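You operate a simulated robot arm through the tools that you are given. There is no shell and no other tool. Be economical: measure what you need, move in short steps, check, and stop when the job is done.

Carry out the task below with a simulated robot arm. There is one attempt and no reset: what you move stays moved.

## Task
Stand both red pods, the green and the blue pod in the pod rack.
Fine: each upright in the lane of its own colour.

Only the result counts: the job must be done as asked and must still hold three seconds after the hand-in. Knocking over, shifting, dropping, spilling or breaking anything else fails it.

## Robot
A 7-joint arm with a two-finger gripper, hanging from a carriage that runs on a rail from [-2.521, -0.013] to [0.359, 0.002] (x, y) and turns from -6.231 to 5.777 rad about z. Base frame: it is fixed where the carriage stands at the start and does not move with it; the origin is on the floor, on the carriage's upright axis, x ahead of it, y to its left, z up. Lengths are in m, angles in rad, forces in N, time in s.
With the tool pointing down near the work surface it reaches from about 0.1 to 0.56 m from the robot's upright axis, wherever it stands. Its first joint turns from -2.897 to 2.897 rad. Places, roughly: blue lane [0.4, -0.4, 0.9]; green lane [0.3, -0.4, 0.9]; red lane [0.2, -0.4, 0.9]. Payload 1.37 kg.
The tool frame sits at the grasp point between the pads (the TCP): z along the fingers, y along the line on which they close. The tips reach 0.016 m beyond it. Largest opening 0.092 m; the body of the gripper starts 0.074 m behind the TCP.
Orientation is told as [roll, pitch, yaw] about the base's x, y, z axes, in that order, counted from this pose: with the fingers straight down and closing along the base's y, the tool's x points along the base's -x, its y along +y and its z along -z.

## Interface
- The arm moves only by the tool nudge_tool. Its argument "rows" is a list of rows, each an object (a shift or turn left out is 0, a gripper value left out holds the last) with "xyz": the shift along the base's x, y, z in units of 150 mm (1.0 is 150 mm), a list of three; "rotation": the turn, a rotation vector about the base's x, y, z in units of 90 degrees (1.0 is 90 degrees), a list of three. In form: [{"xyz": [dx, dy, dz], "rotation": [ax, ay, az]}, ...]. A call has 1 to 8 rows; each row is the pose to reach, as a shift and turn from the pose commanded when the call began. "grip" is the finger opening in mm, from 0 to 92, set as the call begins (left out, the last holds). A call with a number of a shift or a turn outside -1 to 1 is refused whole. Each row takes 0.2 s and may step no farther than 0.05 m and 0.15 rad from the row before; otherwise, or with a gripper value out of range, the whole call is refused. A pose out of reach is approached as far as the arm can. The call stops where the force on the tool passes 60 N (or 10 N more than at its start, if that is more) or the arm is blocked; 0.2 s more then pass. The fingers move at their own pace and stop on an object; they squeeze with about 26 N. The grip force told is the motor's: it shows also when the fingers shut on nothing. Time passes only in rows, and 0.2 s behind the last, so rows that repeat a pose let the fingers close. It gives the time, the measured TCP pose, the force on the tool (base axes), the opening and the grip force at its end, in the units of the frame above (readings bear some noise), with the torque about the TCP (base axes, N m) and any sound that the robot's microphone picked up.
- Cameras (640 x 400 px; columns grow to the right, rows downward): "scene" is now at [0.2476, -0.0474, 1.6531]; the picture's right is [-0.71, -0.70, 0.00], its down [-0.61, 0.62, -0.50] and it looks along [0.35, -0.35, -0.87] (base axes); focal length 270 px, centre (320, 200). "wrist" rides on the gripper at [0.071, 0.019, -0.111] in the tool frame; the picture's right is [-0.26, 0.97, 0.00], its down [-0.78, -0.21, -0.59] and it looks along [-0.57, -0.15, 0.81] (tool axes); focal length 280 px, centre (320, 200). There is no depth. A picture from a camera that has moved, and an enlarged one, comes with that camera's place and axes in the base frame and with its lens.
- capture(camera): a new picture of that camera. No time passes.
- raise_lower(by): slides the trunk up (or, below 0, down) by that many m; the arm and the scene camera ride with it, the base frame stays. It gives what a move gives, with no picture.
- roll_base(legs): drives the robot by 1 to 6 legs, each [ahead, left, turn to the left] in m, m and rad, along the robot's own axes; the way and the turn of a leg run together, so that a leg with both is an arc; at most 1.5 m and 3.142 rad a leg. The arm and the cameras ride along, it lands a little off, and it stops where it bumps. It keeps to its track: a leg is cut to what the track allows. It gives what a move gives.
- head_to(pan, tilt): turns the head with the scene camera to pan (to the left, within 2.705 rad either way) and tilt (down, from -0.506 to 1.204), counted from straight ahead of the robot. It gives what a move gives.
- close_up(camera, box): a new picture of the part [left, top, right, bottom] of that camera's present view, enlarged. No time passes.
- sign_off(): hands the job in; it is judged then, once.

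Go step by step. Nothing tells you exact positions but the pictures and the camera data: compare them with the known pose of the tool, close in by small moves and look again before you grip or let go. The budget is 120 turns and 90 pictures, counting those below and the enlarged ones. Unless the task says otherwise, let go and move clear before handing in, and close with one line.

The tools are called after "Call:" as a command line: name --argument value ..., lists and objects as JSON in quotes. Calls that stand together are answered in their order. nudge_tool: Moves the arm, as the interface text tells. Its arguments: {"type":"object","properties":{"rows":{"type":"array","items":{"type":"object","properties":{"xyz":{"type":"array","items":{"type":"number"}},"rotation":{"type":"array","items":{"type":"number"}}}}},"grip":{"type":"number"}},"required":["rows"]} The other tools are called the same way: raise_lower (by) slides the trunk up or down; roll_base (legs) drives the base; head_to (pan, tilt) turns the head that bears the scene camera; capture (camera) takes a picture; close_up (camera, box) takes an enlarged picture of a part of a camera's view; sign_off () hands the job in.

At the start:

```text
clock: 0.0
position: [0.3705, -0.1418, 1.1444]
ee_rot: [0.0, 0.0, 0.0]
ft_force: [-0.6, 0.1, 0.2]
torque: [0.01, -0.01, -0.04]
gripper_width: 0.0919
grip_force: 0.0
trunk travel left (down, up): [-0.469, 0.191]
robot x, y, heading: [-0.0031, 0.0004, -0.008]
head pan, tilt: [-0.791, 1.051]
```

scene: 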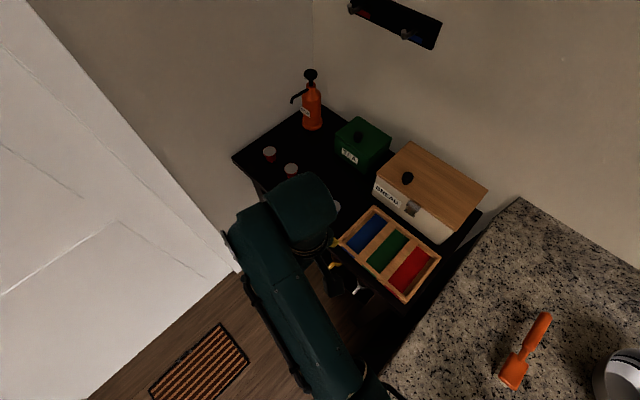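
wrist: 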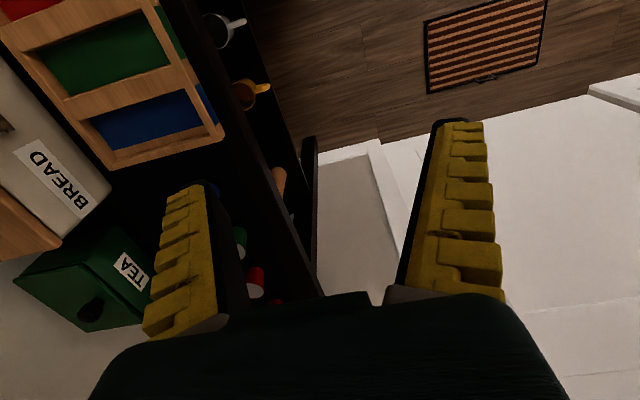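

The rack is at around x 0.2–0.4, y -0.4, and two pods are visible farther along the counter at about x 0.8, with the arm hiding others. I'll look closer with both cameras first.

Call:
close_up --camera "scene" --box '[220, 60, 460, 310]'

Call:
close_up --camera "wrist" --box '[160, 0, 420, 310]'

```text
1.60 times, centred on (340, 185) of scene
camera zoom: at [0.2476, -0.0474, 1.6531], right [-0.71, -0.7, 0.0], down [-0.61, 0.62, -0.5], along [0.35, -0.35, -0.87], focal length 432 px, centre (288, 224)
```

zoom: 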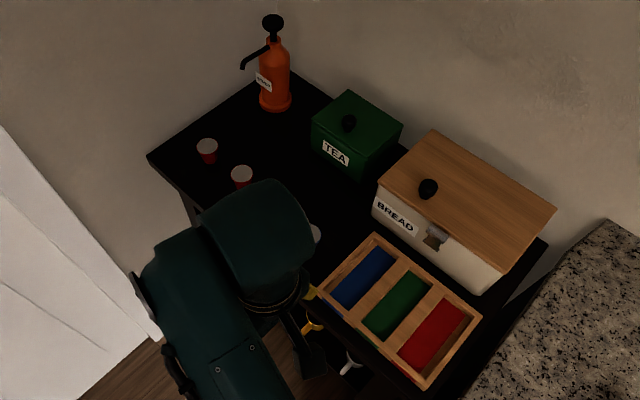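

```text
1.29 times, centred on (290, 155) of wrist
camera zoom: at [0.3018, -0.1219, 1.2559], right [0.26, 0.97, 0.0], down [0.78, -0.21, 0.59], along [0.57, -0.15, -0.81], focal length 362 px, centre (359, 258)
```

zoom: 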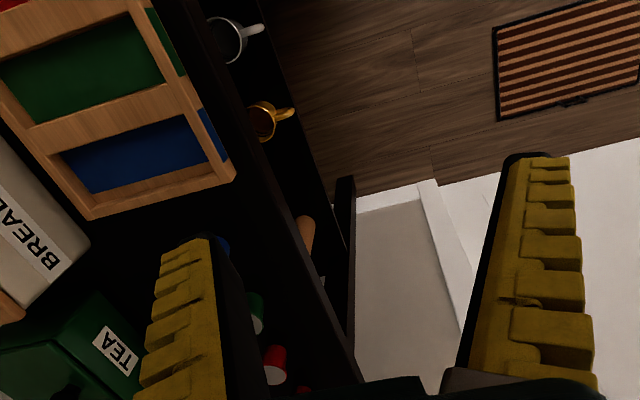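

Two pods are at least partly hidden by the arm. I'll shift the hand to the left, high up, to clear the view.

Call:
nudge_tool --rows '[{"xyz": [0, 0.33, 0]}, {"xyz": [0, 0.66, 0]}, {"xyz": [0, 1.0, 0]}, {"xyz": [-0.2, 1.0, 0.2]}, {"xyz": [-0.4, 1.0, 0.3]}]'

Call:
capture --camera "scene"

Call:
capture --camera "wrist"

```text
refused: row 3 steps farther than a row can; nothing moved
```

```text
85 pictures are left
camera scene: at [0.2476, -0.0474, 1.6531], right [-0.71, -0.7, 0.0], down [-0.61, 0.62, -0.5], along [0.35, -0.35, -0.87], focal length 270 px, centre (320, 200)
```

scene: 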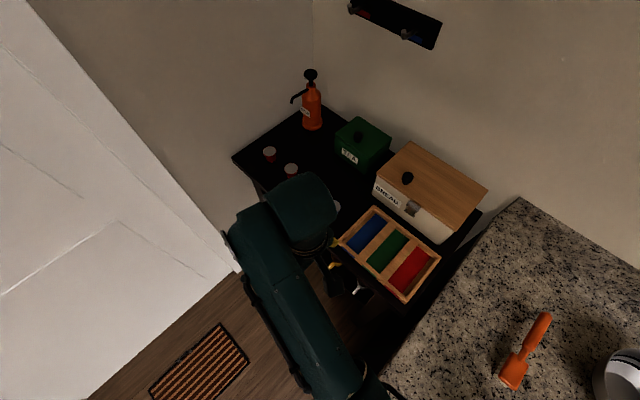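

```text
84 pictures are left
camera wrist: at [0.3018, -0.1219, 1.2559], right [0.26, 0.97, 0.0], down [0.78, -0.21, 0.59], along [0.57, -0.15, -0.81], focal length 280 px, centre (320, 200)
```

wrist: 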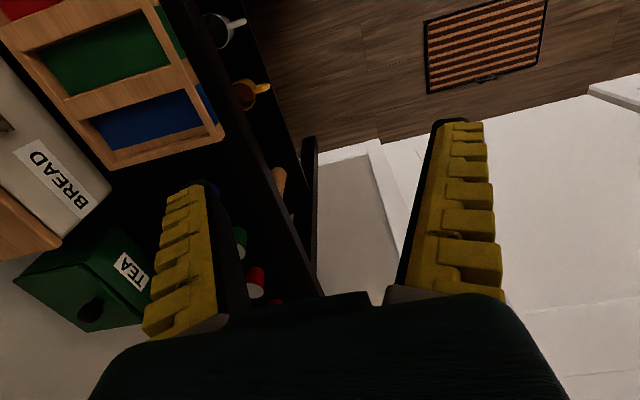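

The move was refused for too large a step; I'll use smaller steps, then look.

Call:
nudge_tool --rows '[{"xyz": [0, 0.3, 0]}, {"xyz": [0, 0.6, 0]}, {"xyz": [0, 0.9, 0]}, {"xyz": [-0.2, 1.0, 0.1]}, {"xyz": [-0.4, 1.0, 0.2]}]'

```text
clock: 1.2
position: [0.3348, 0.0081, 1.1211]
ee_rot: [0.002, -0.002, 0.001]
ft_force: [-0.2, -0.2, -0.3]
torque: [0.01, 0.04, 0.02]
gripper_width: 0.092
grip_force: 0.0
out of reach, approached as far as the arm can: row 2, 3, 4, 5
trunk travel left (down, up): [-0.469, 0.191]
robot x, y, heading: [0.0029, -0.0045, 0.007]
head pan, tilt: [-0.791, 1.051]
```

Call:
capture --camera "scene"

Call:
capture --camera "wrist"

```text
83 pictures are left
camera scene: at [0.2478, -0.0474, 1.6532], right [-0.71, -0.7, 0.0], down [-0.61, 0.62, -0.5], along [0.35, -0.35, -0.87], focal length 270 px, centre (320, 200)
```

scene: 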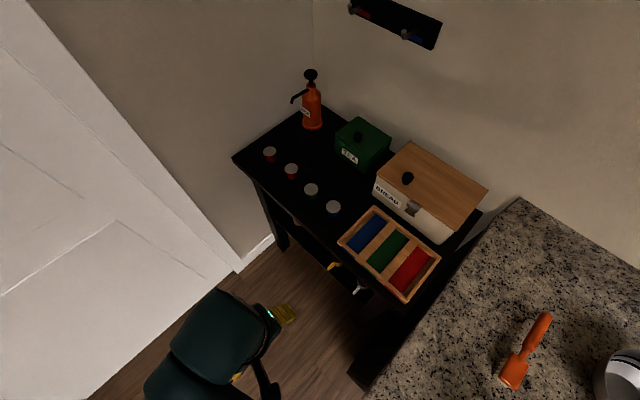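

```text
82 pictures are left
camera wrist: at [0.2652, 0.0284, 1.2318], right [0.26, 0.96, 0.0], down [0.78, -0.21, 0.59], along [0.57, -0.15, -0.81], focal length 280 px, centre (320, 200)
```

wrist: 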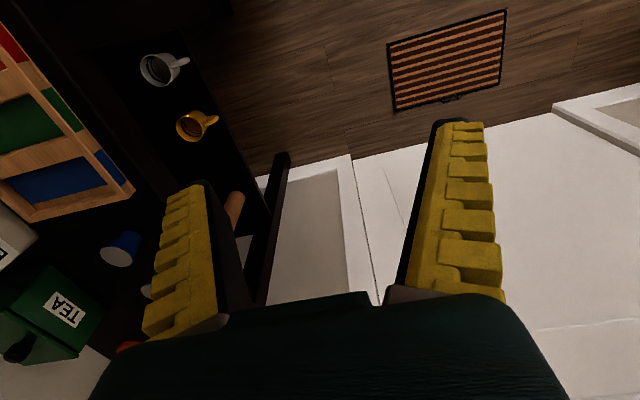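

Now all four pods show in a row: red, red, green, blue toward the rack. I'll zoom for exact pixel positions.

Call:
close_up --camera "scene" --box '[250, 130, 362, 220]'

Call:
close_up --camera "scene" --box '[325, 195, 455, 310]'

Call:
close_up --camera "wrist" --box '[0, 100, 200, 300]'

```text
4.44 times, centred on (306, 175) of scene
camera zoom: at [0.2478, -0.0474, 1.6532], right [-0.71, -0.7, 0.0], down [-0.61, 0.62, -0.5], along [0.35, -0.35, -0.87], focal length 1199 px, centre (382, 311)
```

zoom: 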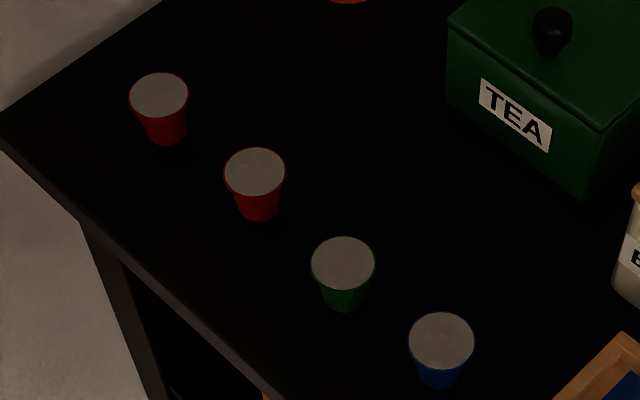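

```text
3.48 times, centred on (390, 252) of scene
camera zoom: at [0.2478, -0.0474, 1.6532], right [-0.71, -0.7, 0.0], down [-0.61, 0.62, -0.5], along [0.35, -0.35, -0.87], focal length 938 px, centre (76, 17)
```

zoom: 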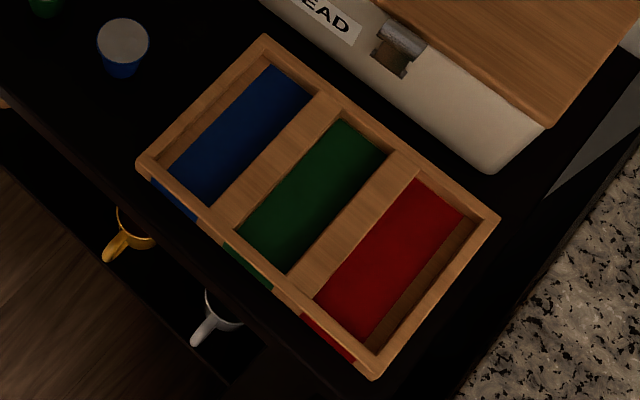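

```text
2.00 times, centred on (100, 200) of wrist
camera zoom: at [0.2652, 0.0284, 1.2318], right [0.26, 0.96, 0.0], down [0.78, -0.21, 0.59], along [0.57, -0.15, -0.81], focal length 561 px, centre (760, 200)
```

zoom: 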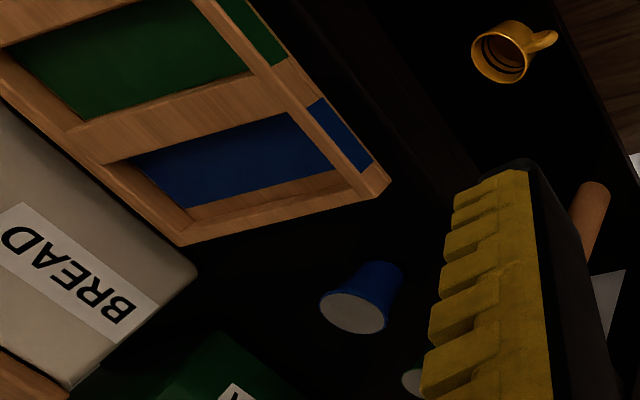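

All four pods triangulate well: lids about z 0.945; blue (0.487,-0.342), green (0.578,-0.340), reds (0.681,-0.351), (0.785,-0.348). From carriage x≈0.35 everything is in reach, so I drive there with the arm clear.

Call:
roll_base --legs '[[0.35, 0, 0]]'

Call:
head_to --pan -1.3 --tilt 1.0

Call:
capture --camera "scene"

```text
clock: 3.5
position: [0.6817, 0.0096, 1.1207]
ee_rot: [-0.001, -0.003, -0.001]
ft_force: [0.0, 0.2, 0.6]
torque: [0.01, 0.01, -0.01]
gripper_width: 0.092
grip_force: 0.2
trunk travel left (down, up): [-0.469, 0.191]
robot x, y, heading: [0.3468, 0.0012, -0.001]
head pan, tilt: [-0.791, 1.051]
```

```text
clock: 4.4
position: [0.682, 0.0099, 1.1205]
ee_rot: [0.0, -0.002, 0.0]
ft_force: [0.5, 0.4, 0.0]
torque: [-0.02, 0.01, 0.04]
gripper_width: 0.0918
grip_force: 0.0
trunk travel left (down, up): [-0.469, 0.191]
robot x, y, heading: [0.3491, 0.0043, 0.0]
head pan, tilt: [-1.3, 1.0]
```

```text
78 pictures are left
camera scene: at [0.5668, -0.066, 1.6566], right [-0.96, -0.27, 0.0], down [-0.22, 0.81, -0.54], along [0.14, -0.52, -0.84], focal length 270 px, centre (320, 200)
```

scene: 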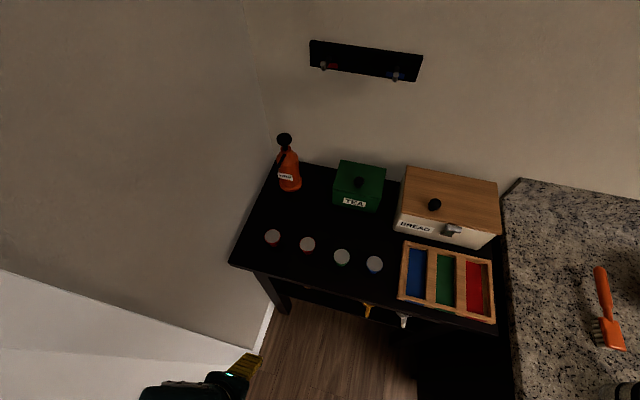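

The view is clear now. I'll zoom on pods and rack for refined positions.

Call:
close_up --camera "scene" --box '[255, 220, 391, 280]'

Call:
close_up --camera "scene" --box '[355, 230, 505, 330]'

```text
4.71 times, centred on (323, 250) of scene
camera zoom: at [0.5668, -0.066, 1.6566], right [-0.96, -0.27, 0.0], down [-0.22, 0.81, -0.54], along [0.14, -0.52, -0.84], focal length 1269 px, centre (306, -35)
```

zoom: 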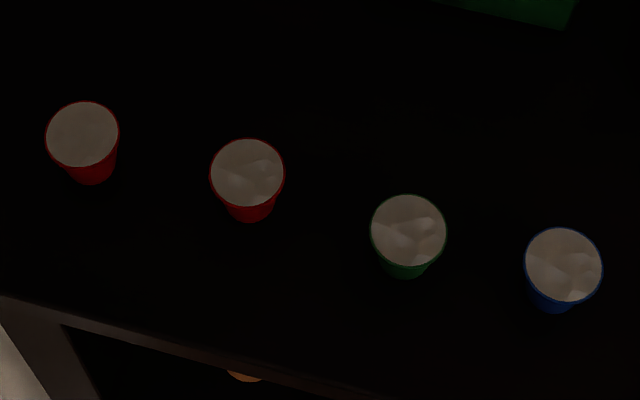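

```text
4.00 times, centred on (430, 280) of scene
camera zoom: at [0.5668, -0.066, 1.6566], right [-0.96, -0.27, 0.0], down [-0.22, 0.81, -0.54], along [0.14, -0.52, -0.84], focal length 1079 px, centre (-120, -120)
```

zoom: 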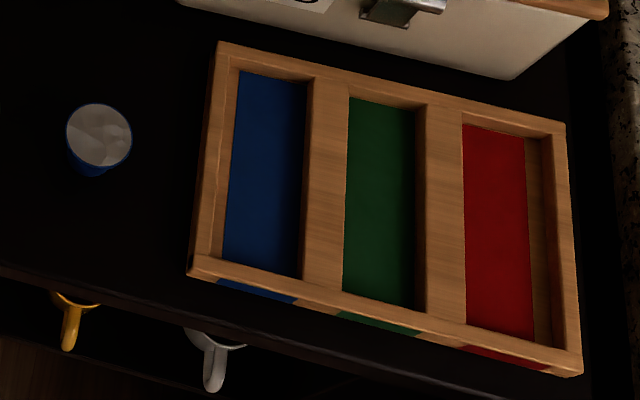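

Positions agree to a few mm. Now I move the hand above the blue pod at height.

Call:
nudge_tool --rows '[{"xyz": [-0.13, -0.25, 0]}, {"xyz": [-0.26, -0.5, 0]}, {"xyz": [-0.39, -0.75, 0]}, {"xyz": [-0.52, -1.0, 0]}]'

Call:
nudge_tool --rows '[{"xyz": [-0.13, -0.25, 0]}, {"xyz": [-0.26, -0.5, 0]}, {"xyz": [-0.39, -0.75, 0]}, {"xyz": [-0.52, -1.0, 0]}]'

```text
clock: 5.4
position: [0.6027, -0.1404, 1.1149]
ee_rot: [-0.002, -0.004, -0.003]
ft_force: [-0.1, -0.3, -0.1]
torque: [-0.03, 0.04, 0.03]
gripper_width: 0.0921
grip_force: 0.0
out of reach, approached as far as the arm can: row 1, 2, 3, 4
trunk travel left (down, up): [-0.469, 0.191]
robot x, y, heading: [0.3455, -0.0005, -0.003]
head pan, tilt: [-1.3, 1.0]
```

```text
clock: 6.4
position: [0.5261, -0.2896, 1.1155]
ee_rot: [-0.001, -0.001, -0.001]
ft_force: [-0.6, 0.4, -0.4]
torque: [-0.03, 0.0, -0.01]
gripper_width: 0.0923
grip_force: 0.0
trunk travel left (down, up): [-0.469, 0.191]
robot x, y, heading: [0.3478, -0.0009, -0.0]
head pan, tilt: [-1.3, 1.0]
```

Call:
nudge_tool --rows '[{"xyz": [-0.12, -0.19, -0.16]}, {"xyz": [-0.24, -0.376, -0.33]}]'

Call:
capture --camera "wrist"

```text
clock: 7.0
position: [0.4898, -0.3471, 1.0629]
ee_rot: [-0.002, -0.001, 0.0]
ft_force: [0.1, -0.4, 0.3]
torque: [-0.01, 0.01, -0.02]
gripper_width: 0.092
grip_force: 0.0
trunk travel left (down, up): [-0.469, 0.191]
robot x, y, heading: [0.35, 0.0001, -0.002]
head pan, tilt: [-1.3, 1.0]
```

```text
75 pictures are left
camera wrist: at [0.4206, -0.3271, 1.1752], right [0.26, 0.96, 0.0], down [0.78, -0.21, 0.59], along [0.57, -0.16, -0.81], focal length 280 px, centre (320, 200)
```

wrist: 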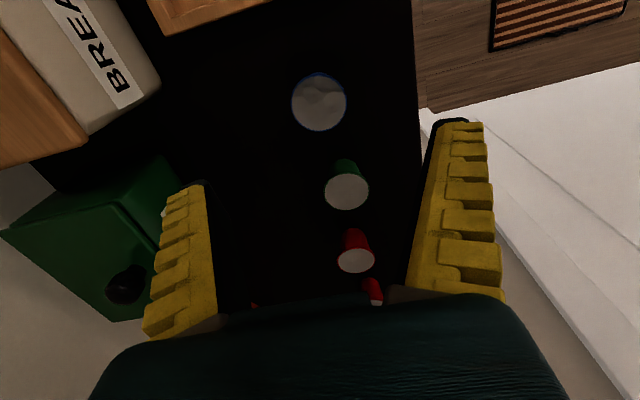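

Blue pod sits right under the TCP. I descend to rim height and look.

Call:
nudge_tool --rows '[{"xyz": [0, 0.005, -0.3]}, {"xyz": [-0.005, 0.005, -0.55]}, {"xyz": [-0.008, 0.005, -0.78]}]'

Call:
capture --camera "wrist"

```text
clock: 7.8
position: [0.4883, -0.3464, 0.947]
ee_rot: [-0.003, -0.002, -0.002]
ft_force: [-0.4, -0.1, 0.5]
torque: [0.05, -0.02, 0.0]
gripper_width: 0.0918
grip_force: 0.0
trunk travel left (down, up): [-0.469, 0.191]
robot x, y, heading: [0.3494, 0.0033, -0.003]
head pan, tilt: [-1.3, 1.0]
```

```text
74 pictures are left
camera wrist: at [0.4195, -0.3265, 1.0581], right [0.26, 0.96, 0.0], down [0.78, -0.21, 0.59], along [0.57, -0.16, -0.81], focal length 280 px, centre (320, 200)
```

wrist: 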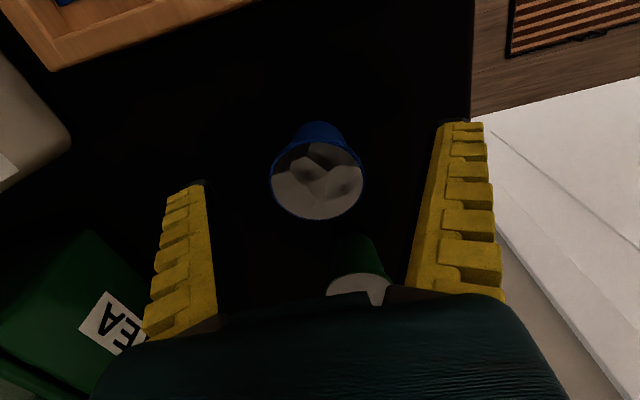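

Lid is at z≈0.941, well centred. I lower 10 mm more and close on the rim.

Call:
nudge_tool --rows '[{"xyz": [0.007, 0, -0.067]}]'

Call:
nudge_tool --rows '[{}, {}, {}, {}]' --grip 25

Call:
capture --camera "wrist"

```text
clock: 8.2
position: [0.4899, -0.3459, 0.9371]
ee_rot: [0.002, 0.0, -0.003]
ft_force: [0.1, 0.0, 0.3]
torque: [0.01, 0.0, 0.01]
gripper_width: 0.0919
grip_force: 0.1
trunk travel left (down, up): [-0.469, 0.191]
robot x, y, heading: [0.3504, 0.0003, 0.003]
head pan, tilt: [-1.3, 1.0]
```

```text
clock: 9.2
position: [0.4904, -0.3468, 0.9371]
ee_rot: [0.0, -0.001, -0.002]
ft_force: [0.4, -0.8, -0.2]
torque: [0.03, 0.03, 0.01]
gripper_width: 0.0364
grip_force: 25.4
trunk travel left (down, up): [-0.469, 0.191]
robot x, y, heading: [0.3464, 0.0031, -0.0]
head pan, tilt: [-1.3, 1.0]
```

```text
73 pictures are left
camera wrist: at [0.4207, -0.3262, 1.0485], right [0.26, 0.96, 0.0], down [0.78, -0.21, 0.59], along [0.57, -0.16, -0.81], focal length 280 px, centre (320, 200)
```

wrist: 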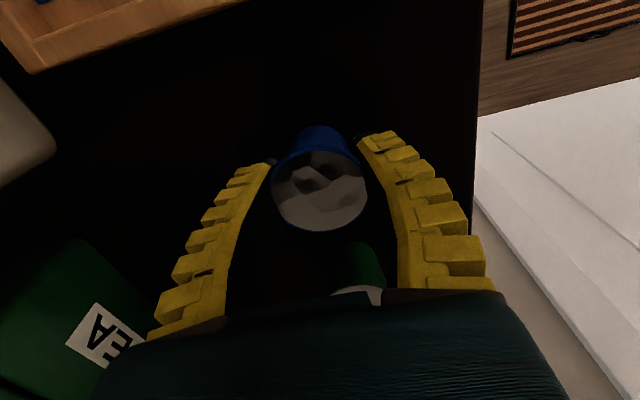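

The soft fingers hold the pod under its rim. I lift it and move over the blue lane.

Call:
nudge_tool --rows '[{"xyz": [0, 0, 0.15]}, {"xyz": [0, 0, 0.35]}, {"xyz": [0, 0, 0.5]}]'

Call:
nudge_tool --rows '[{"xyz": [-0.2, -0.03, 0]}, {"xyz": [-0.45, -0.06, 0]}, {"xyz": [-0.65, -0.08, 0]}, {"xyz": [-0.81, -0.103, 0]}]'

Call:
capture --camera "wrist"

Call:
close_up --camera "scene" --box '[355, 200, 505, 330]'

```text
clock: 10.0
position: [0.4902, -0.3457, 1.0123]
ee_rot: [0.0, -0.001, -0.001]
ft_force: [0.0, 0.0, -0.1]
torque: [-0.03, -0.02, 0.0]
gripper_width: 0.0287
grip_force: 2.4
trunk travel left (down, up): [-0.469, 0.191]
robot x, y, heading: [0.3487, 0.0013, -0.001]
head pan, tilt: [-1.3, 1.0]
```

```text
clock: 11.0
position: [0.3682, -0.3609, 1.0127]
ee_rot: [0.0, -0.002, -0.002]
ft_force: [0.1, 0.0, 0.0]
torque: [0.05, 0.04, -0.01]
gripper_width: 0.0291
grip_force: 2.8
trunk travel left (down, up): [-0.469, 0.191]
robot x, y, heading: [0.3467, 0.0017, -0.001]
head pan, tilt: [-1.3, 1.0]
```

```text
72 pictures are left
camera wrist: at [0.2984, -0.3413, 1.1238], right [0.26, 0.96, 0.0], down [0.78, -0.21, 0.59], along [0.57, -0.16, -0.81], focal length 280 px, centre (320, 200)
```

wrist: 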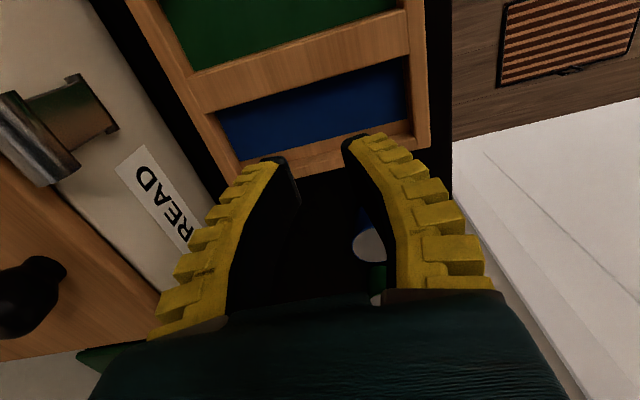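

```text
3.08 times, centred on (430, 265) of scene
camera zoom: at [0.5668, -0.066, 1.6566], right [-0.96, -0.27, 0.0], down [-0.22, 0.81, -0.54], along [0.14, -0.52, -0.84], focal length 830 px, centre (-18, 0)
```

zoom: 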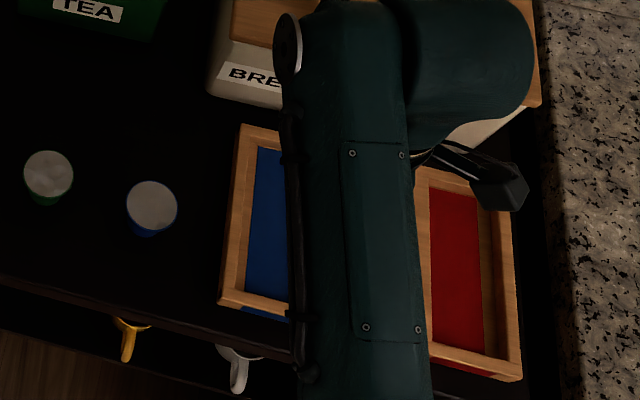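

The pod slipped out during the lift; it still stands at about (0.487,-0.340). I open, return above it and measure again for a deeper grip.

Call:
nudge_tool --rows '[{"xyz": [0.2, 0.035, 0.05]}, {"xyz": [0.4, 0.07, 0.05]}, {"xyz": [0.6, 0.1, 0.05]}, {"xyz": [0.8, 0.14, 0.05]}]' --grip 92

Call:
capture --camera "wrist"

```text
clock: 12.0
position: [0.489, -0.3407, 1.0196]
ee_rot: [0.001, -0.003, -0.002]
ft_force: [-0.2, 0.7, -0.1]
torque: [0.02, -0.04, 0.02]
gripper_width: 0.0919
grip_force: 0.1
trunk travel left (down, up): [-0.469, 0.191]
robot x, y, heading: [0.3452, 0.0038, 0.001]
head pan, tilt: [-1.3, 1.0]
```

```text
70 pictures are left
camera wrist: at [0.4193, -0.3205, 1.131], right [0.26, 0.96, 0.0], down [0.78, -0.21, 0.59], along [0.57, -0.16, -0.81], focal length 280 px, centre (320, 200)
```

wrist: 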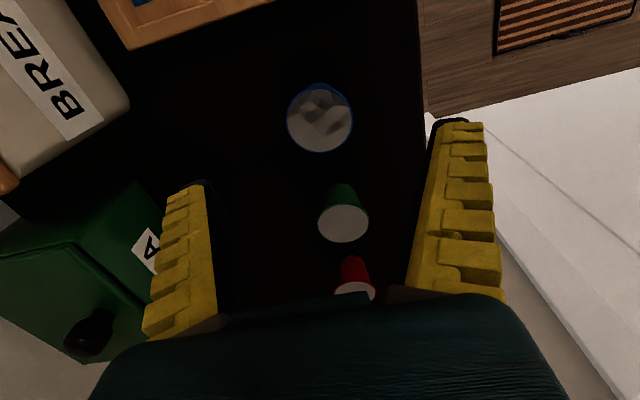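

Pod lid is at about (0.485,-0.338). I descend lower this time, watching the force.

Call:
nudge_tool --rows '[{"xyz": [-0.023, 0.015, -0.25]}, {"xyz": [-0.023, 0.015, -0.45]}, {"xyz": [-0.023, 0.015, -0.54]}, {"xyz": [-0.023, 0.015, -0.6]}]'

Call:
capture --camera "wrist"

```text
clock: 13.0
position: [0.4854, -0.3393, 0.9307]
ee_rot: [0.001, -0.002, 0.0]
ft_force: [0.0, 1.0, -0.6]
torque: [-0.01, -0.03, 0.01]
gripper_width: 0.092
grip_force: 0.1
trunk travel left (down, up): [-0.469, 0.191]
robot x, y, heading: [0.3462, 0.0005, 0.001]
head pan, tilt: [-1.3, 1.0]
```

```text
69 pictures are left
camera wrist: at [0.4163, -0.3182, 1.041], right [0.26, 0.96, 0.0], down [0.78, -0.21, 0.59], along [0.57, -0.16, -0.81], focal length 280 px, centre (320, 200)
```

wrist: 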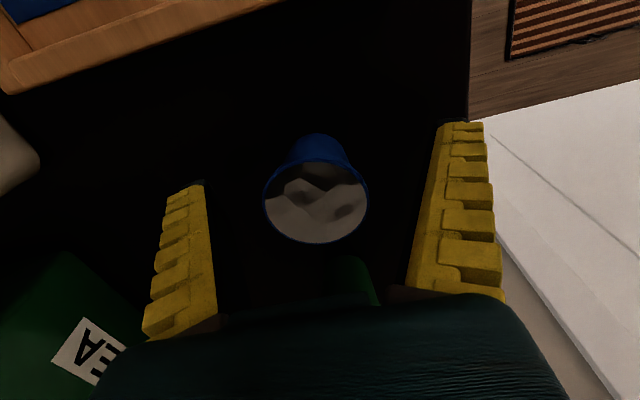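

I nudge 2 mm back in x and 2 mm down, then close gradually.

Call:
nudge_tool --rows '[{"xyz": [-0.012, 0.01, -0.015]}, {"xyz": [-0.012, 0.01, -0.015]}, {"xyz": [-0.012, 0.01, -0.015]}]' --grip 38

Call:
capture --camera "wrist"

```text
clock: 13.8
position: [0.4836, -0.3369, 0.9286]
ee_rot: [0.0, -0.002, -0.001]
ft_force: [0.3, -0.3, 0.4]
torque: [0.01, 0.02, -0.02]
gripper_width: 0.0414
grip_force: 2.2
trunk travel left (down, up): [-0.469, 0.191]
robot x, y, heading: [0.3466, 0.0004, 0.003]
head pan, tilt: [-1.3, 1.0]
```

```text
68 pictures are left
camera wrist: at [0.4144, -0.3169, 1.0393], right [0.26, 0.96, 0.0], down [0.78, -0.21, 0.59], along [0.57, -0.16, -0.81], focal length 280 px, centre (320, 200)
```

wrist: 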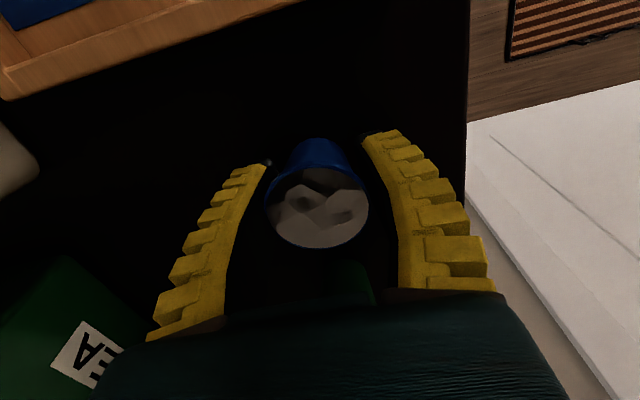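

Call:
nudge_tool --rows '[{}, {}, {}, {}]' --grip 10

Call:
nudge_tool --rows '[{"xyz": [0, 0, 0.03]}, {"xyz": [0, 0, 0.06]}, {"xyz": [0, 0, 0.1]}]'

Call:
capture --camera "wrist"

```text
clock: 14.8
position: [0.4837, -0.3371, 0.9295]
ee_rot: [0.0, -0.001, -0.002]
ft_force: [0.2, -0.1, 0.1]
torque: [0.01, -0.01, 0.04]
gripper_width: 0.0336
grip_force: 25.9
trunk travel left (down, up): [-0.469, 0.191]
robot x, y, heading: [0.3483, 0.0003, -0.004]
head pan, tilt: [-1.3, 1.0]
```

```text
clock: 15.6
position: [0.4826, -0.3378, 0.9438]
ee_rot: [-0.001, -0.001, 0.0]
ft_force: [-0.1, 0.0, -0.3]
torque: [-0.03, 0.03, 0.01]
gripper_width: 0.0336
grip_force: 26.1
trunk travel left (down, up): [-0.469, 0.191]
robot x, y, heading: [0.3486, 0.0001, -0.001]
head pan, tilt: [-1.3, 1.0]
```

```text
67 pictures are left
camera wrist: at [0.414, -0.3175, 1.0545], right [0.26, 0.96, 0.0], down [0.78, -0.21, 0.59], along [0.57, -0.16, -0.81], focal length 280 px, centre (320, 200)
```

wrist: 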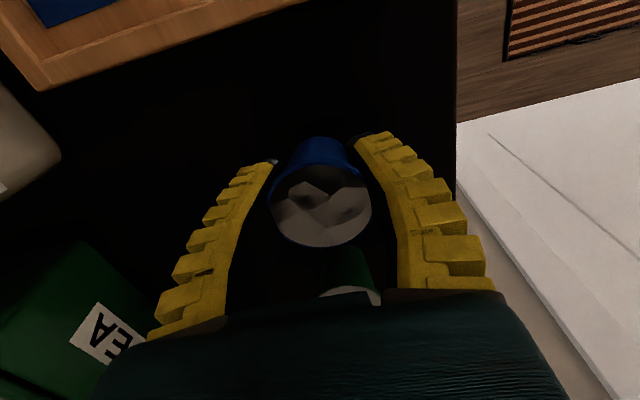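

The pod now rises with the hand. I lift and carry it gently over the blue lane.

Call:
nudge_tool --rows '[{"xyz": [0, 0, 0.08]}, {"xyz": [0, 0, 0.16]}, {"xyz": [0, 0, 0.24]}, {"xyz": [0, 0, 0.32]}, {"xyz": [0, 0, 0.4]}]'

Call:
nudge_tool --rows '[{"xyz": [-0.1, -0.03, 0]}, {"xyz": [-0.22, -0.06, 0]}, {"xyz": [-0.34, -0.09, 0]}, {"xyz": [-0.46, -0.12, 0]}, {"xyz": [-0.58, -0.14, 0]}, {"xyz": [-0.69, -0.15, 0]}, {"xyz": [-0.77, -0.16, 0]}]'

Call:
capture --camera "wrist"

```text
clock: 16.8
position: [0.4832, -0.3376, 1.0031]
ee_rot: [0.001, -0.002, -0.003]
ft_force: [0.7, -0.1, -0.6]
torque: [0.0, -0.03, 0.0]
gripper_width: 0.0333
grip_force: 26.2
trunk travel left (down, up): [-0.469, 0.191]
robot x, y, heading: [0.3506, 0.0014, -0.005]
head pan, tilt: [-1.3, 1.0]
```

```text
clock: 18.4
position: [0.3684, -0.3605, 1.0031]
ee_rot: [-0.002, -0.003, -0.001]
ft_force: [0.0, 0.3, 0.4]
torque: [0.0, 0.0, -0.01]
gripper_width: 0.0332
grip_force: 26.2
trunk travel left (down, up): [-0.469, 0.191]
robot x, y, heading: [0.3491, 0.004, -0.001]
head pan, tilt: [-1.3, 1.0]
```

```text
66 pictures are left
camera wrist: at [0.2983, -0.3407, 1.1141], right [0.26, 0.96, 0.0], down [0.78, -0.21, 0.59], along [0.57, -0.16, -0.81], focal length 280 px, centre (320, 200)
```

wrist: 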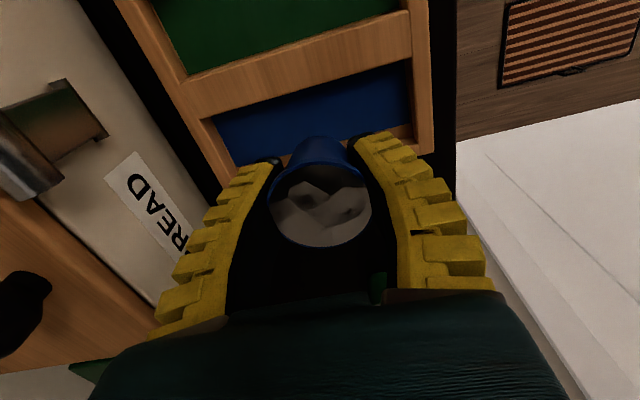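

Held well and over the lane. I descend slowly.

Call:
nudge_tool --rows '[{"xyz": [-0.003, 0, -0.12]}, {"xyz": [-0.003, 0, -0.24]}, {"xyz": [-0.003, 0, -0.32]}]'

Call:
capture --camera "wrist"

Call:
close_up --camera "scene" --box '[355, 200, 505, 330]'

```text
clock: 19.2
position: [0.367, -0.3613, 0.9552]
ee_rot: [0.0, -0.003, -0.002]
ft_force: [0.2, -0.4, -0.3]
torque: [0.03, -0.01, 0.02]
gripper_width: 0.0335
grip_force: 26.0
trunk travel left (down, up): [-0.469, 0.191]
robot x, y, heading: [0.3495, 0.0011, -0.002]
head pan, tilt: [-1.3, 1.0]
```

```text
65 pictures are left
camera wrist: at [0.2979, -0.341, 1.0662], right [0.26, 0.96, 0.0], down [0.78, -0.21, 0.59], along [0.57, -0.16, -0.81], focal length 280 px, centre (320, 200)
```

wrist: 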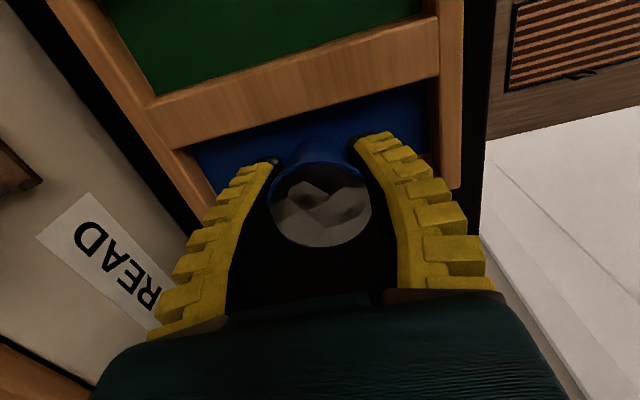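

```text
3.08 times, centred on (430, 265) of scene
camera zoom: at [0.5668, -0.066, 1.6566], right [-0.96, -0.27, 0.0], down [-0.22, 0.81, -0.54], along [0.14, -0.52, -0.84], focal length 830 px, centre (-18, 0)
```

zoom: 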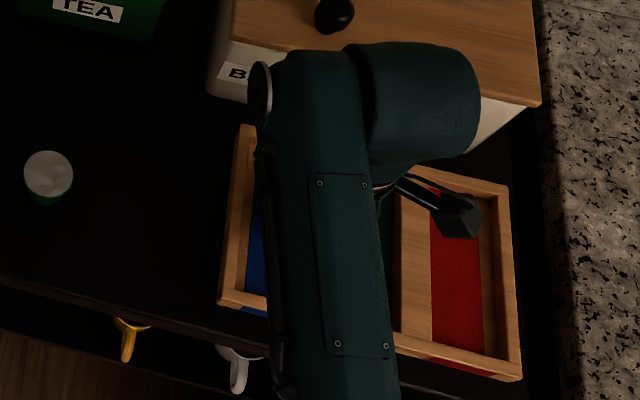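

Call:
nudge_tool --rows '[{"xyz": [0, 0, -0.04]}, {"xyz": [0, 0, -0.08]}, {"xyz": [0, 0, -0.1]}]'

Call:
capture --camera "wrist"

```text
clock: 20.0
position: [0.368, -0.3595, 0.9389]
ee_rot: [0.001, -0.002, -0.001]
ft_force: [0.2, -0.6, -0.1]
torque: [-0.01, 0.0, -0.01]
gripper_width: 0.0332
grip_force: 26.0
trunk travel left (down, up): [-0.469, 0.191]
robot x, y, heading: [0.3451, 0.0019, 0.002]
head pan, tilt: [-1.3, 1.0]
```

```text
63 pictures are left
camera wrist: at [0.298, -0.341, 1.0514], right [0.26, 0.96, 0.0], down [0.78, -0.21, 0.59], along [0.57, -0.16, -0.81], focal length 280 px, centre (320, 200)
```

wrist: 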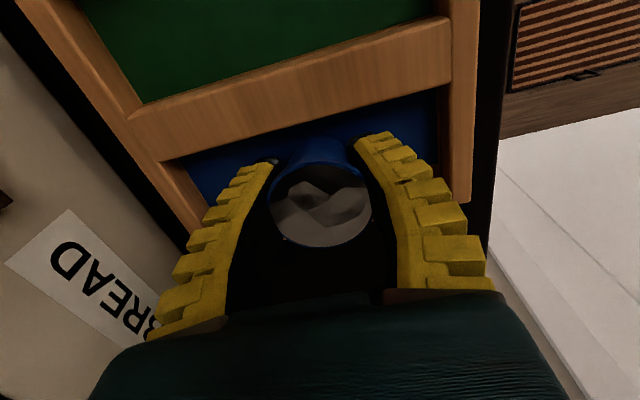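

Call:
nudge_tool --rows '[{"xyz": [0, 0, -0.02]}, {"xyz": [0, 0, -0.035]}]'

Call:
nudge_tool --rows '[{"xyz": [0, 0, -0.012]}, {"xyz": [0, 0, -0.02]}]'

```text
clock: 20.6
position: [0.3658, -0.3615, 0.9352]
ee_rot: [0.0, -0.002, 0.0]
ft_force: [0.4, -0.2, -0.2]
torque: [-0.01, -0.03, 0.0]
gripper_width: 0.0331
grip_force: 26.1
trunk travel left (down, up): [-0.469, 0.191]
robot x, y, heading: [0.3497, 0.0015, -0.005]
head pan, tilt: [-1.3, 1.0]
```

```text
clock: 21.2
position: [0.3666, -0.3624, 0.9322]
ee_rot: [-0.002, -0.002, -0.002]
ft_force: [-0.6, 3.4, 10.5]
torque: [0.12, 0.04, 0.02]
gripper_width: 0.0334
grip_force: 26.1
trunk travel left (down, up): [-0.469, 0.191]
robot x, y, heading: [0.3501, 0.0015, -0.006]
head pan, tilt: [-1.3, 1.0]
```

The pod touches the lane floor at TCP z≈0.933. I ease off and release.

Call:
nudge_tool --rows '[{"xyz": [0, 0, 0.006]}, {"xyz": [0, 0, 0.006]}, {"xyz": [0, 0, 0.006]}]' --grip 66

Call:
capture --camera "wrist"

```text
clock: 22.0
position: [0.3663, -0.3611, 0.9327]
ee_rot: [0.0, -0.001, -0.001]
ft_force: [0.4, 0.3, 0.1]
torque: [0.03, -0.03, 0.0]
gripper_width: 0.0684
grip_force: 1.4
trunk travel left (down, up): [-0.469, 0.191]
robot x, y, heading: [0.3469, -0.0, -0.002]
head pan, tilt: [-1.3, 1.0]
```

```text
62 pictures are left
camera wrist: at [0.298, -0.3411, 1.0439], right [0.26, 0.96, 0.0], down [0.78, -0.21, 0.59], along [0.57, -0.16, -0.81], focal length 280 px, centre (320, 200)
```

wrist: 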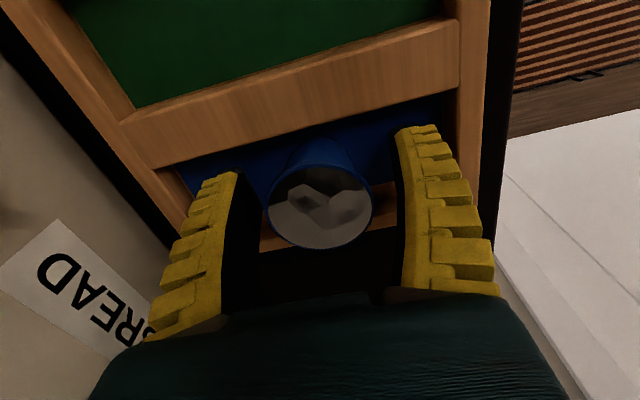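

Blue stands in its lane. I raise straight up and go above the green pod (~(0.579,-0.342)).

Call:
nudge_tool --rows '[{"xyz": [0, 0, 0.15]}, {"xyz": [0, 0, 0.4]}, {"xyz": [0, 0, 0.7]}, {"xyz": [0.25, 0.03, 0.7]}, {"xyz": [0.5, 0.07, 0.7]}, {"xyz": [0.75, 0.1, 0.7]}, {"xyz": [0.95, 0.12, 0.7]}]' --grip 92

Call:
nudge_tool --rows '[{"xyz": [0.25, 0, 0]}, {"xyz": [0.465, 0.005, 0]}]'

Call:
capture --camera "wrist"

Call:
close_up --camera "scene" --box '[355, 230, 505, 330]'

```text
clock: 23.6
position: [0.5094, -0.342, 1.0386]
ee_rot: [0.0, -0.001, -0.004]
ft_force: [-0.5, -0.1, 1.1]
torque: [-0.03, -0.02, 0.0]
gripper_width: 0.092
grip_force: 0.1
trunk travel left (down, up): [-0.469, 0.191]
robot x, y, heading: [0.3485, -0.0021, -0.001]
head pan, tilt: [-1.3, 1.0]
```

```text
clock: 24.2
position: [0.5796, -0.3417, 1.037]
ee_rot: [0.0, -0.001, -0.001]
ft_force: [0.1, -0.1, -1.3]
torque: [0.0, -0.01, 0.0]
gripper_width: 0.0921
grip_force: 0.0
trunk travel left (down, up): [-0.469, 0.191]
robot x, y, heading: [0.3473, 0.0023, -0.0]
head pan, tilt: [-1.3, 1.0]
```

```text
61 pictures are left
camera wrist: at [0.5105, -0.322, 1.1482], right [0.26, 0.96, 0.0], down [0.78, -0.21, 0.59], along [0.57, -0.16, -0.81], focal length 280 px, centre (320, 200)
```

wrist: 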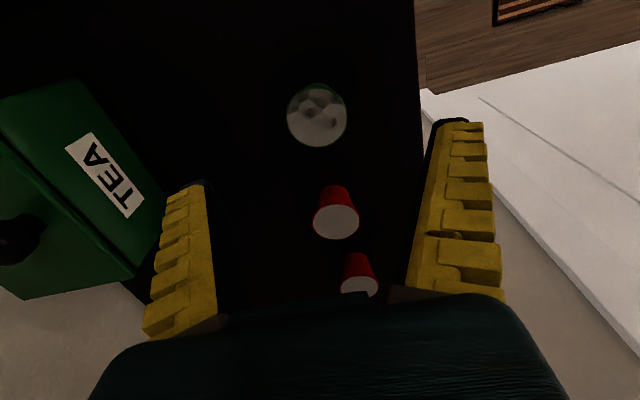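

```text
4.00 times, centred on (430, 280) of scene
camera zoom: at [0.5667, -0.066, 1.6566], right [-0.96, -0.27, 0.0], down [-0.22, 0.81, -0.54], along [0.14, -0.52, -0.84], focal length 1079 px, centre (-120, -120)
```

zoom: 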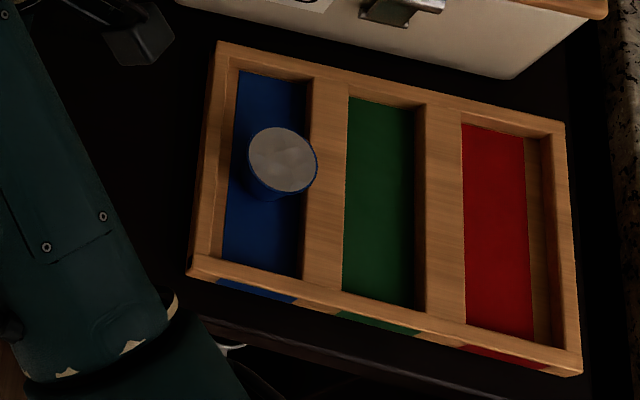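

Blue is properly in its lane. Green lid measures (0.578,-0.342); I descend.

Call:
nudge_tool --rows '[{"xyz": [-0.01, 0, -0.25]}, {"xyz": [-0.01, 0, -0.5]}, {"xyz": [-0.01, 0, -0.64]}, {"xyz": [-0.01, 0, -0.71]}]'

Call:
capture --camera "wrist"

```text
clock: 25.2
position: [0.5799, -0.3422, 0.9312]
ee_rot: [0.001, -0.002, -0.002]
ft_force: [1.2, 0.2, 0.0]
torque: [-0.02, 0.0, -0.02]
gripper_width: 0.0919
grip_force: 0.2
trunk travel left (down, up): [-0.469, 0.191]
robot x, y, heading: [0.3482, 0.0009, -0.001]
head pan, tilt: [-1.3, 1.0]
```

```text
59 pictures are left
camera wrist: at [0.5094, -0.3223, 1.042], right [0.26, 0.96, 0.0], down [0.78, -0.21, 0.59], along [0.57, -0.16, -0.81], focal length 280 px, centre (320, 200)
```

wrist: 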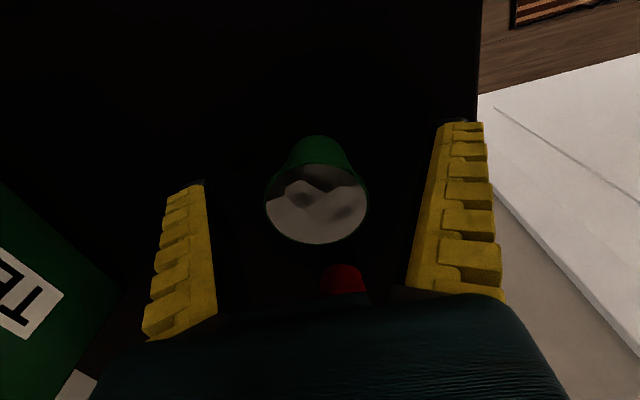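

Same picture as with blue before its good grip. I apply the same small correction and close.

Call:
nudge_tool --rows '[{"xyz": [-0.012, 0.005, -0.017]}, {"xyz": [-0.012, 0.005, -0.017]}, {"xyz": [-0.012, 0.005, -0.017]}, {"xyz": [-0.012, 0.005, -0.017]}, {"xyz": [-0.012, 0.005, -0.017]}, {"xyz": [-0.012, 0.005, -0.017]}]' --grip 10

Call:
nudge_tool --rows '[{"xyz": [0, 0, 0.03]}, {"xyz": [0, 0, 0.08]}, {"xyz": [0, 0, 0.16]}, {"xyz": [0, 0, 0.24]}, {"xyz": [0, 0, 0.32]}, {"xyz": [0, 0, 0.42]}, {"xyz": [0, 0, 0.52]}]'

Call:
capture --camera "wrist"

```text
clock: 26.6
position: [0.5768, -0.3409, 0.9297]
ee_rot: [0.0, -0.002, -0.003]
ft_force: [-0.6, 0.0, 0.0]
torque: [0.03, -0.01, 0.01]
gripper_width: 0.0349
grip_force: 26.5
trunk travel left (down, up): [-0.469, 0.191]
robot x, y, heading: [0.3475, -0.0002, -0.002]
head pan, tilt: [-1.3, 1.0]
```

```text
clock: 28.2
position: [0.5756, -0.3412, 1.0065]
ee_rot: [-0.001, -0.002, -0.001]
ft_force: [0.0, 0.7, -0.9]
torque: [-0.01, 0.02, 0.0]
gripper_width: 0.0344
grip_force: 26.5
trunk travel left (down, up): [-0.469, 0.191]
robot x, y, heading: [0.3488, 0.0038, 0.0]
head pan, tilt: [-1.3, 1.0]
```

```text
58 pictures are left
camera wrist: at [0.5077, -0.3212, 1.1169], right [0.26, 0.96, 0.0], down [0.78, -0.21, 0.59], along [0.57, -0.16, -0.81], focal length 280 px, centre (320, 200)
```

wrist: 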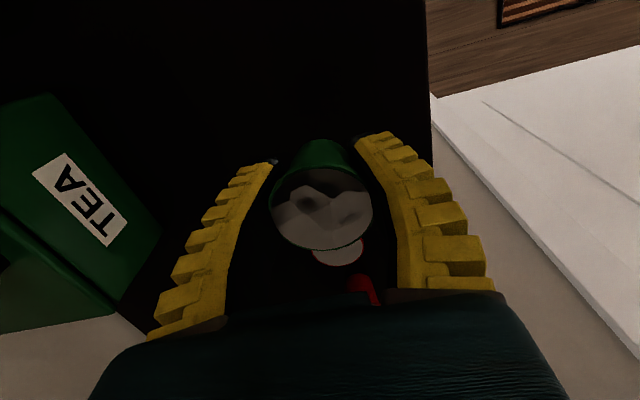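

Green is held. I carry it over the green lane at (0.291,-0.361).

Call:
nudge_tool --rows '[{"xyz": [-0.1, -0.01, 0]}, {"xyz": [-0.23, -0.02, 0]}, {"xyz": [-0.37, -0.03, 0]}, {"xyz": [-0.51, -0.04, 0]}, {"xyz": [-0.65, -0.05, 0]}, {"xyz": [-0.79, -0.06, 0]}, {"xyz": [-0.9, -0.065, 0]}, {"xyz": [-0.98, -0.07, 0]}]'

Call:
nudge_tool --rows '[{"xyz": [-0.1, -0.01, 0]}, {"xyz": [-0.23, -0.02, 0]}, {"xyz": [-0.37, -0.03, 0]}, {"xyz": [-0.51, -0.04, 0]}, {"xyz": [-0.65, -0.05, 0]}, {"xyz": [-0.79, -0.06, 0]}, {"xyz": [-0.87, -0.065, 0]}, {"xyz": [-0.92, -0.065, 0]}]'

Call:
capture --camera "wrist"

```text
clock: 30.0
position: [0.4299, -0.3509, 1.0048]
ee_rot: [0.001, -0.002, -0.003]
ft_force: [0.1, -0.4, 0.4]
torque: [-0.04, 0.03, -0.01]
gripper_width: 0.0342
grip_force: 26.1
trunk travel left (down, up): [-0.469, 0.191]
robot x, y, heading: [0.3473, 0.0002, 0.004]
head pan, tilt: [-1.3, 1.0]
```

```text
clock: 31.8
position: [0.2912, -0.3621, 1.0082]
ee_rot: [-0.001, -0.002, -0.001]
ft_force: [-0.1, 0.3, 0.3]
torque: [-0.02, 0.01, 0.0]
gripper_width: 0.0336
grip_force: 26.1
trunk travel left (down, up): [-0.469, 0.191]
robot x, y, heading: [0.3473, 0.0018, -0.002]
head pan, tilt: [-1.3, 1.0]
```

```text
57 pictures are left
camera wrist: at [0.2219, -0.342, 1.1176], right [0.26, 0.96, 0.0], down [0.78, -0.21, 0.59], along [0.57, -0.16, -0.81], focal length 280 px, centre (320, 200)
```

wrist: 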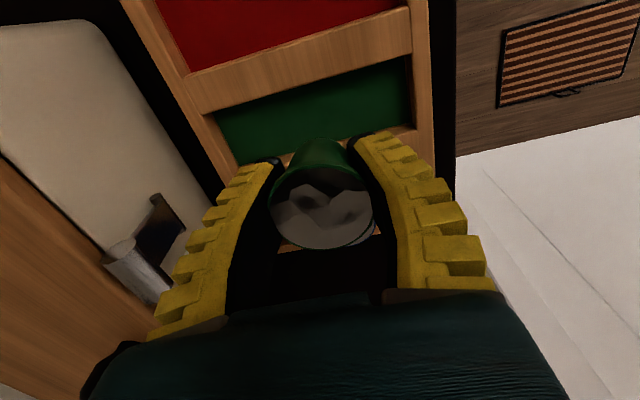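

Aligned the same way as for blue. I descend.

Call:
nudge_tool --rows '[{"xyz": [-0.01, 0.004, -0.12]}, {"xyz": [-0.01, 0.004, -0.24]}, {"xyz": [-0.01, 0.004, -0.34]}, {"xyz": [-0.01, 0.004, -0.42]}, {"xyz": [-0.01, 0.004, -0.46]}]'

Call:
capture --camera "wrist"

```text
clock: 33.0
position: [0.2897, -0.3613, 0.9371]
ee_rot: [-0.001, -0.002, 0.0]
ft_force: [0.1, 0.4, -0.4]
torque: [0.01, 0.01, -0.01]
gripper_width: 0.0335
grip_force: 26.4
trunk travel left (down, up): [-0.469, 0.191]
robot x, y, heading: [0.3479, 0.002, -0.003]
head pan, tilt: [-1.3, 1.0]
```

```text
56 pictures are left
camera wrist: at [0.2204, -0.3412, 1.0487], right [0.26, 0.96, 0.0], down [0.78, -0.21, 0.59], along [0.57, -0.16, -0.81], focal length 280 px, centre (320, 200)
```

wrist: 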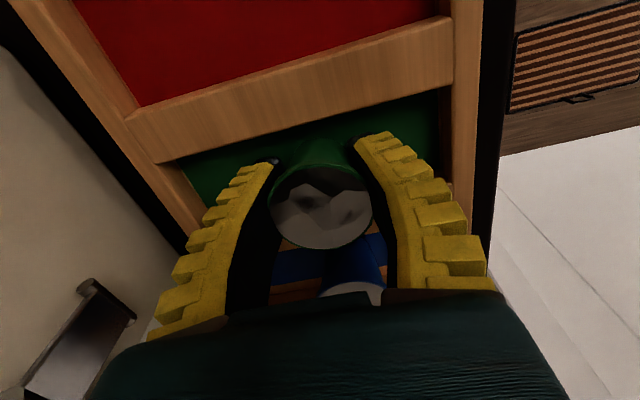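

Call:
nudge_tool --rows '[{"xyz": [0, 0, -0.012]}, {"xyz": [0, 0, -0.022]}]'

```text
clock: 33.6
position: [0.2896, -0.361, 0.935]
ee_rot: [0.0, -0.002, 0.0]
ft_force: [-0.4, -0.2, 0.3]
torque: [-0.01, 0.02, -0.01]
gripper_width: 0.0335
grip_force: 25.9
trunk travel left (down, up): [-0.469, 0.191]
robot x, y, heading: [0.3462, 0.0022, -0.002]
head pan, tilt: [-1.3, 1.0]
```

Call:
nudge_tool --rows '[{"xyz": [0, 0, -0.01]}, {"xyz": [0, 0, -0.016]}]'

```text
clock: 34.2
position: [0.2897, -0.3618, 0.934]
ee_rot: [-0.002, -0.002, 0.0]
ft_force: [1.5, 2.4, 8.2]
torque: [0.08, 0.02, -0.05]
gripper_width: 0.0335
grip_force: 25.7
trunk travel left (down, up): [-0.469, 0.191]
robot x, y, heading: [0.3468, 0.003, 0.006]
head pan, tilt: [-1.3, 1.0]
```

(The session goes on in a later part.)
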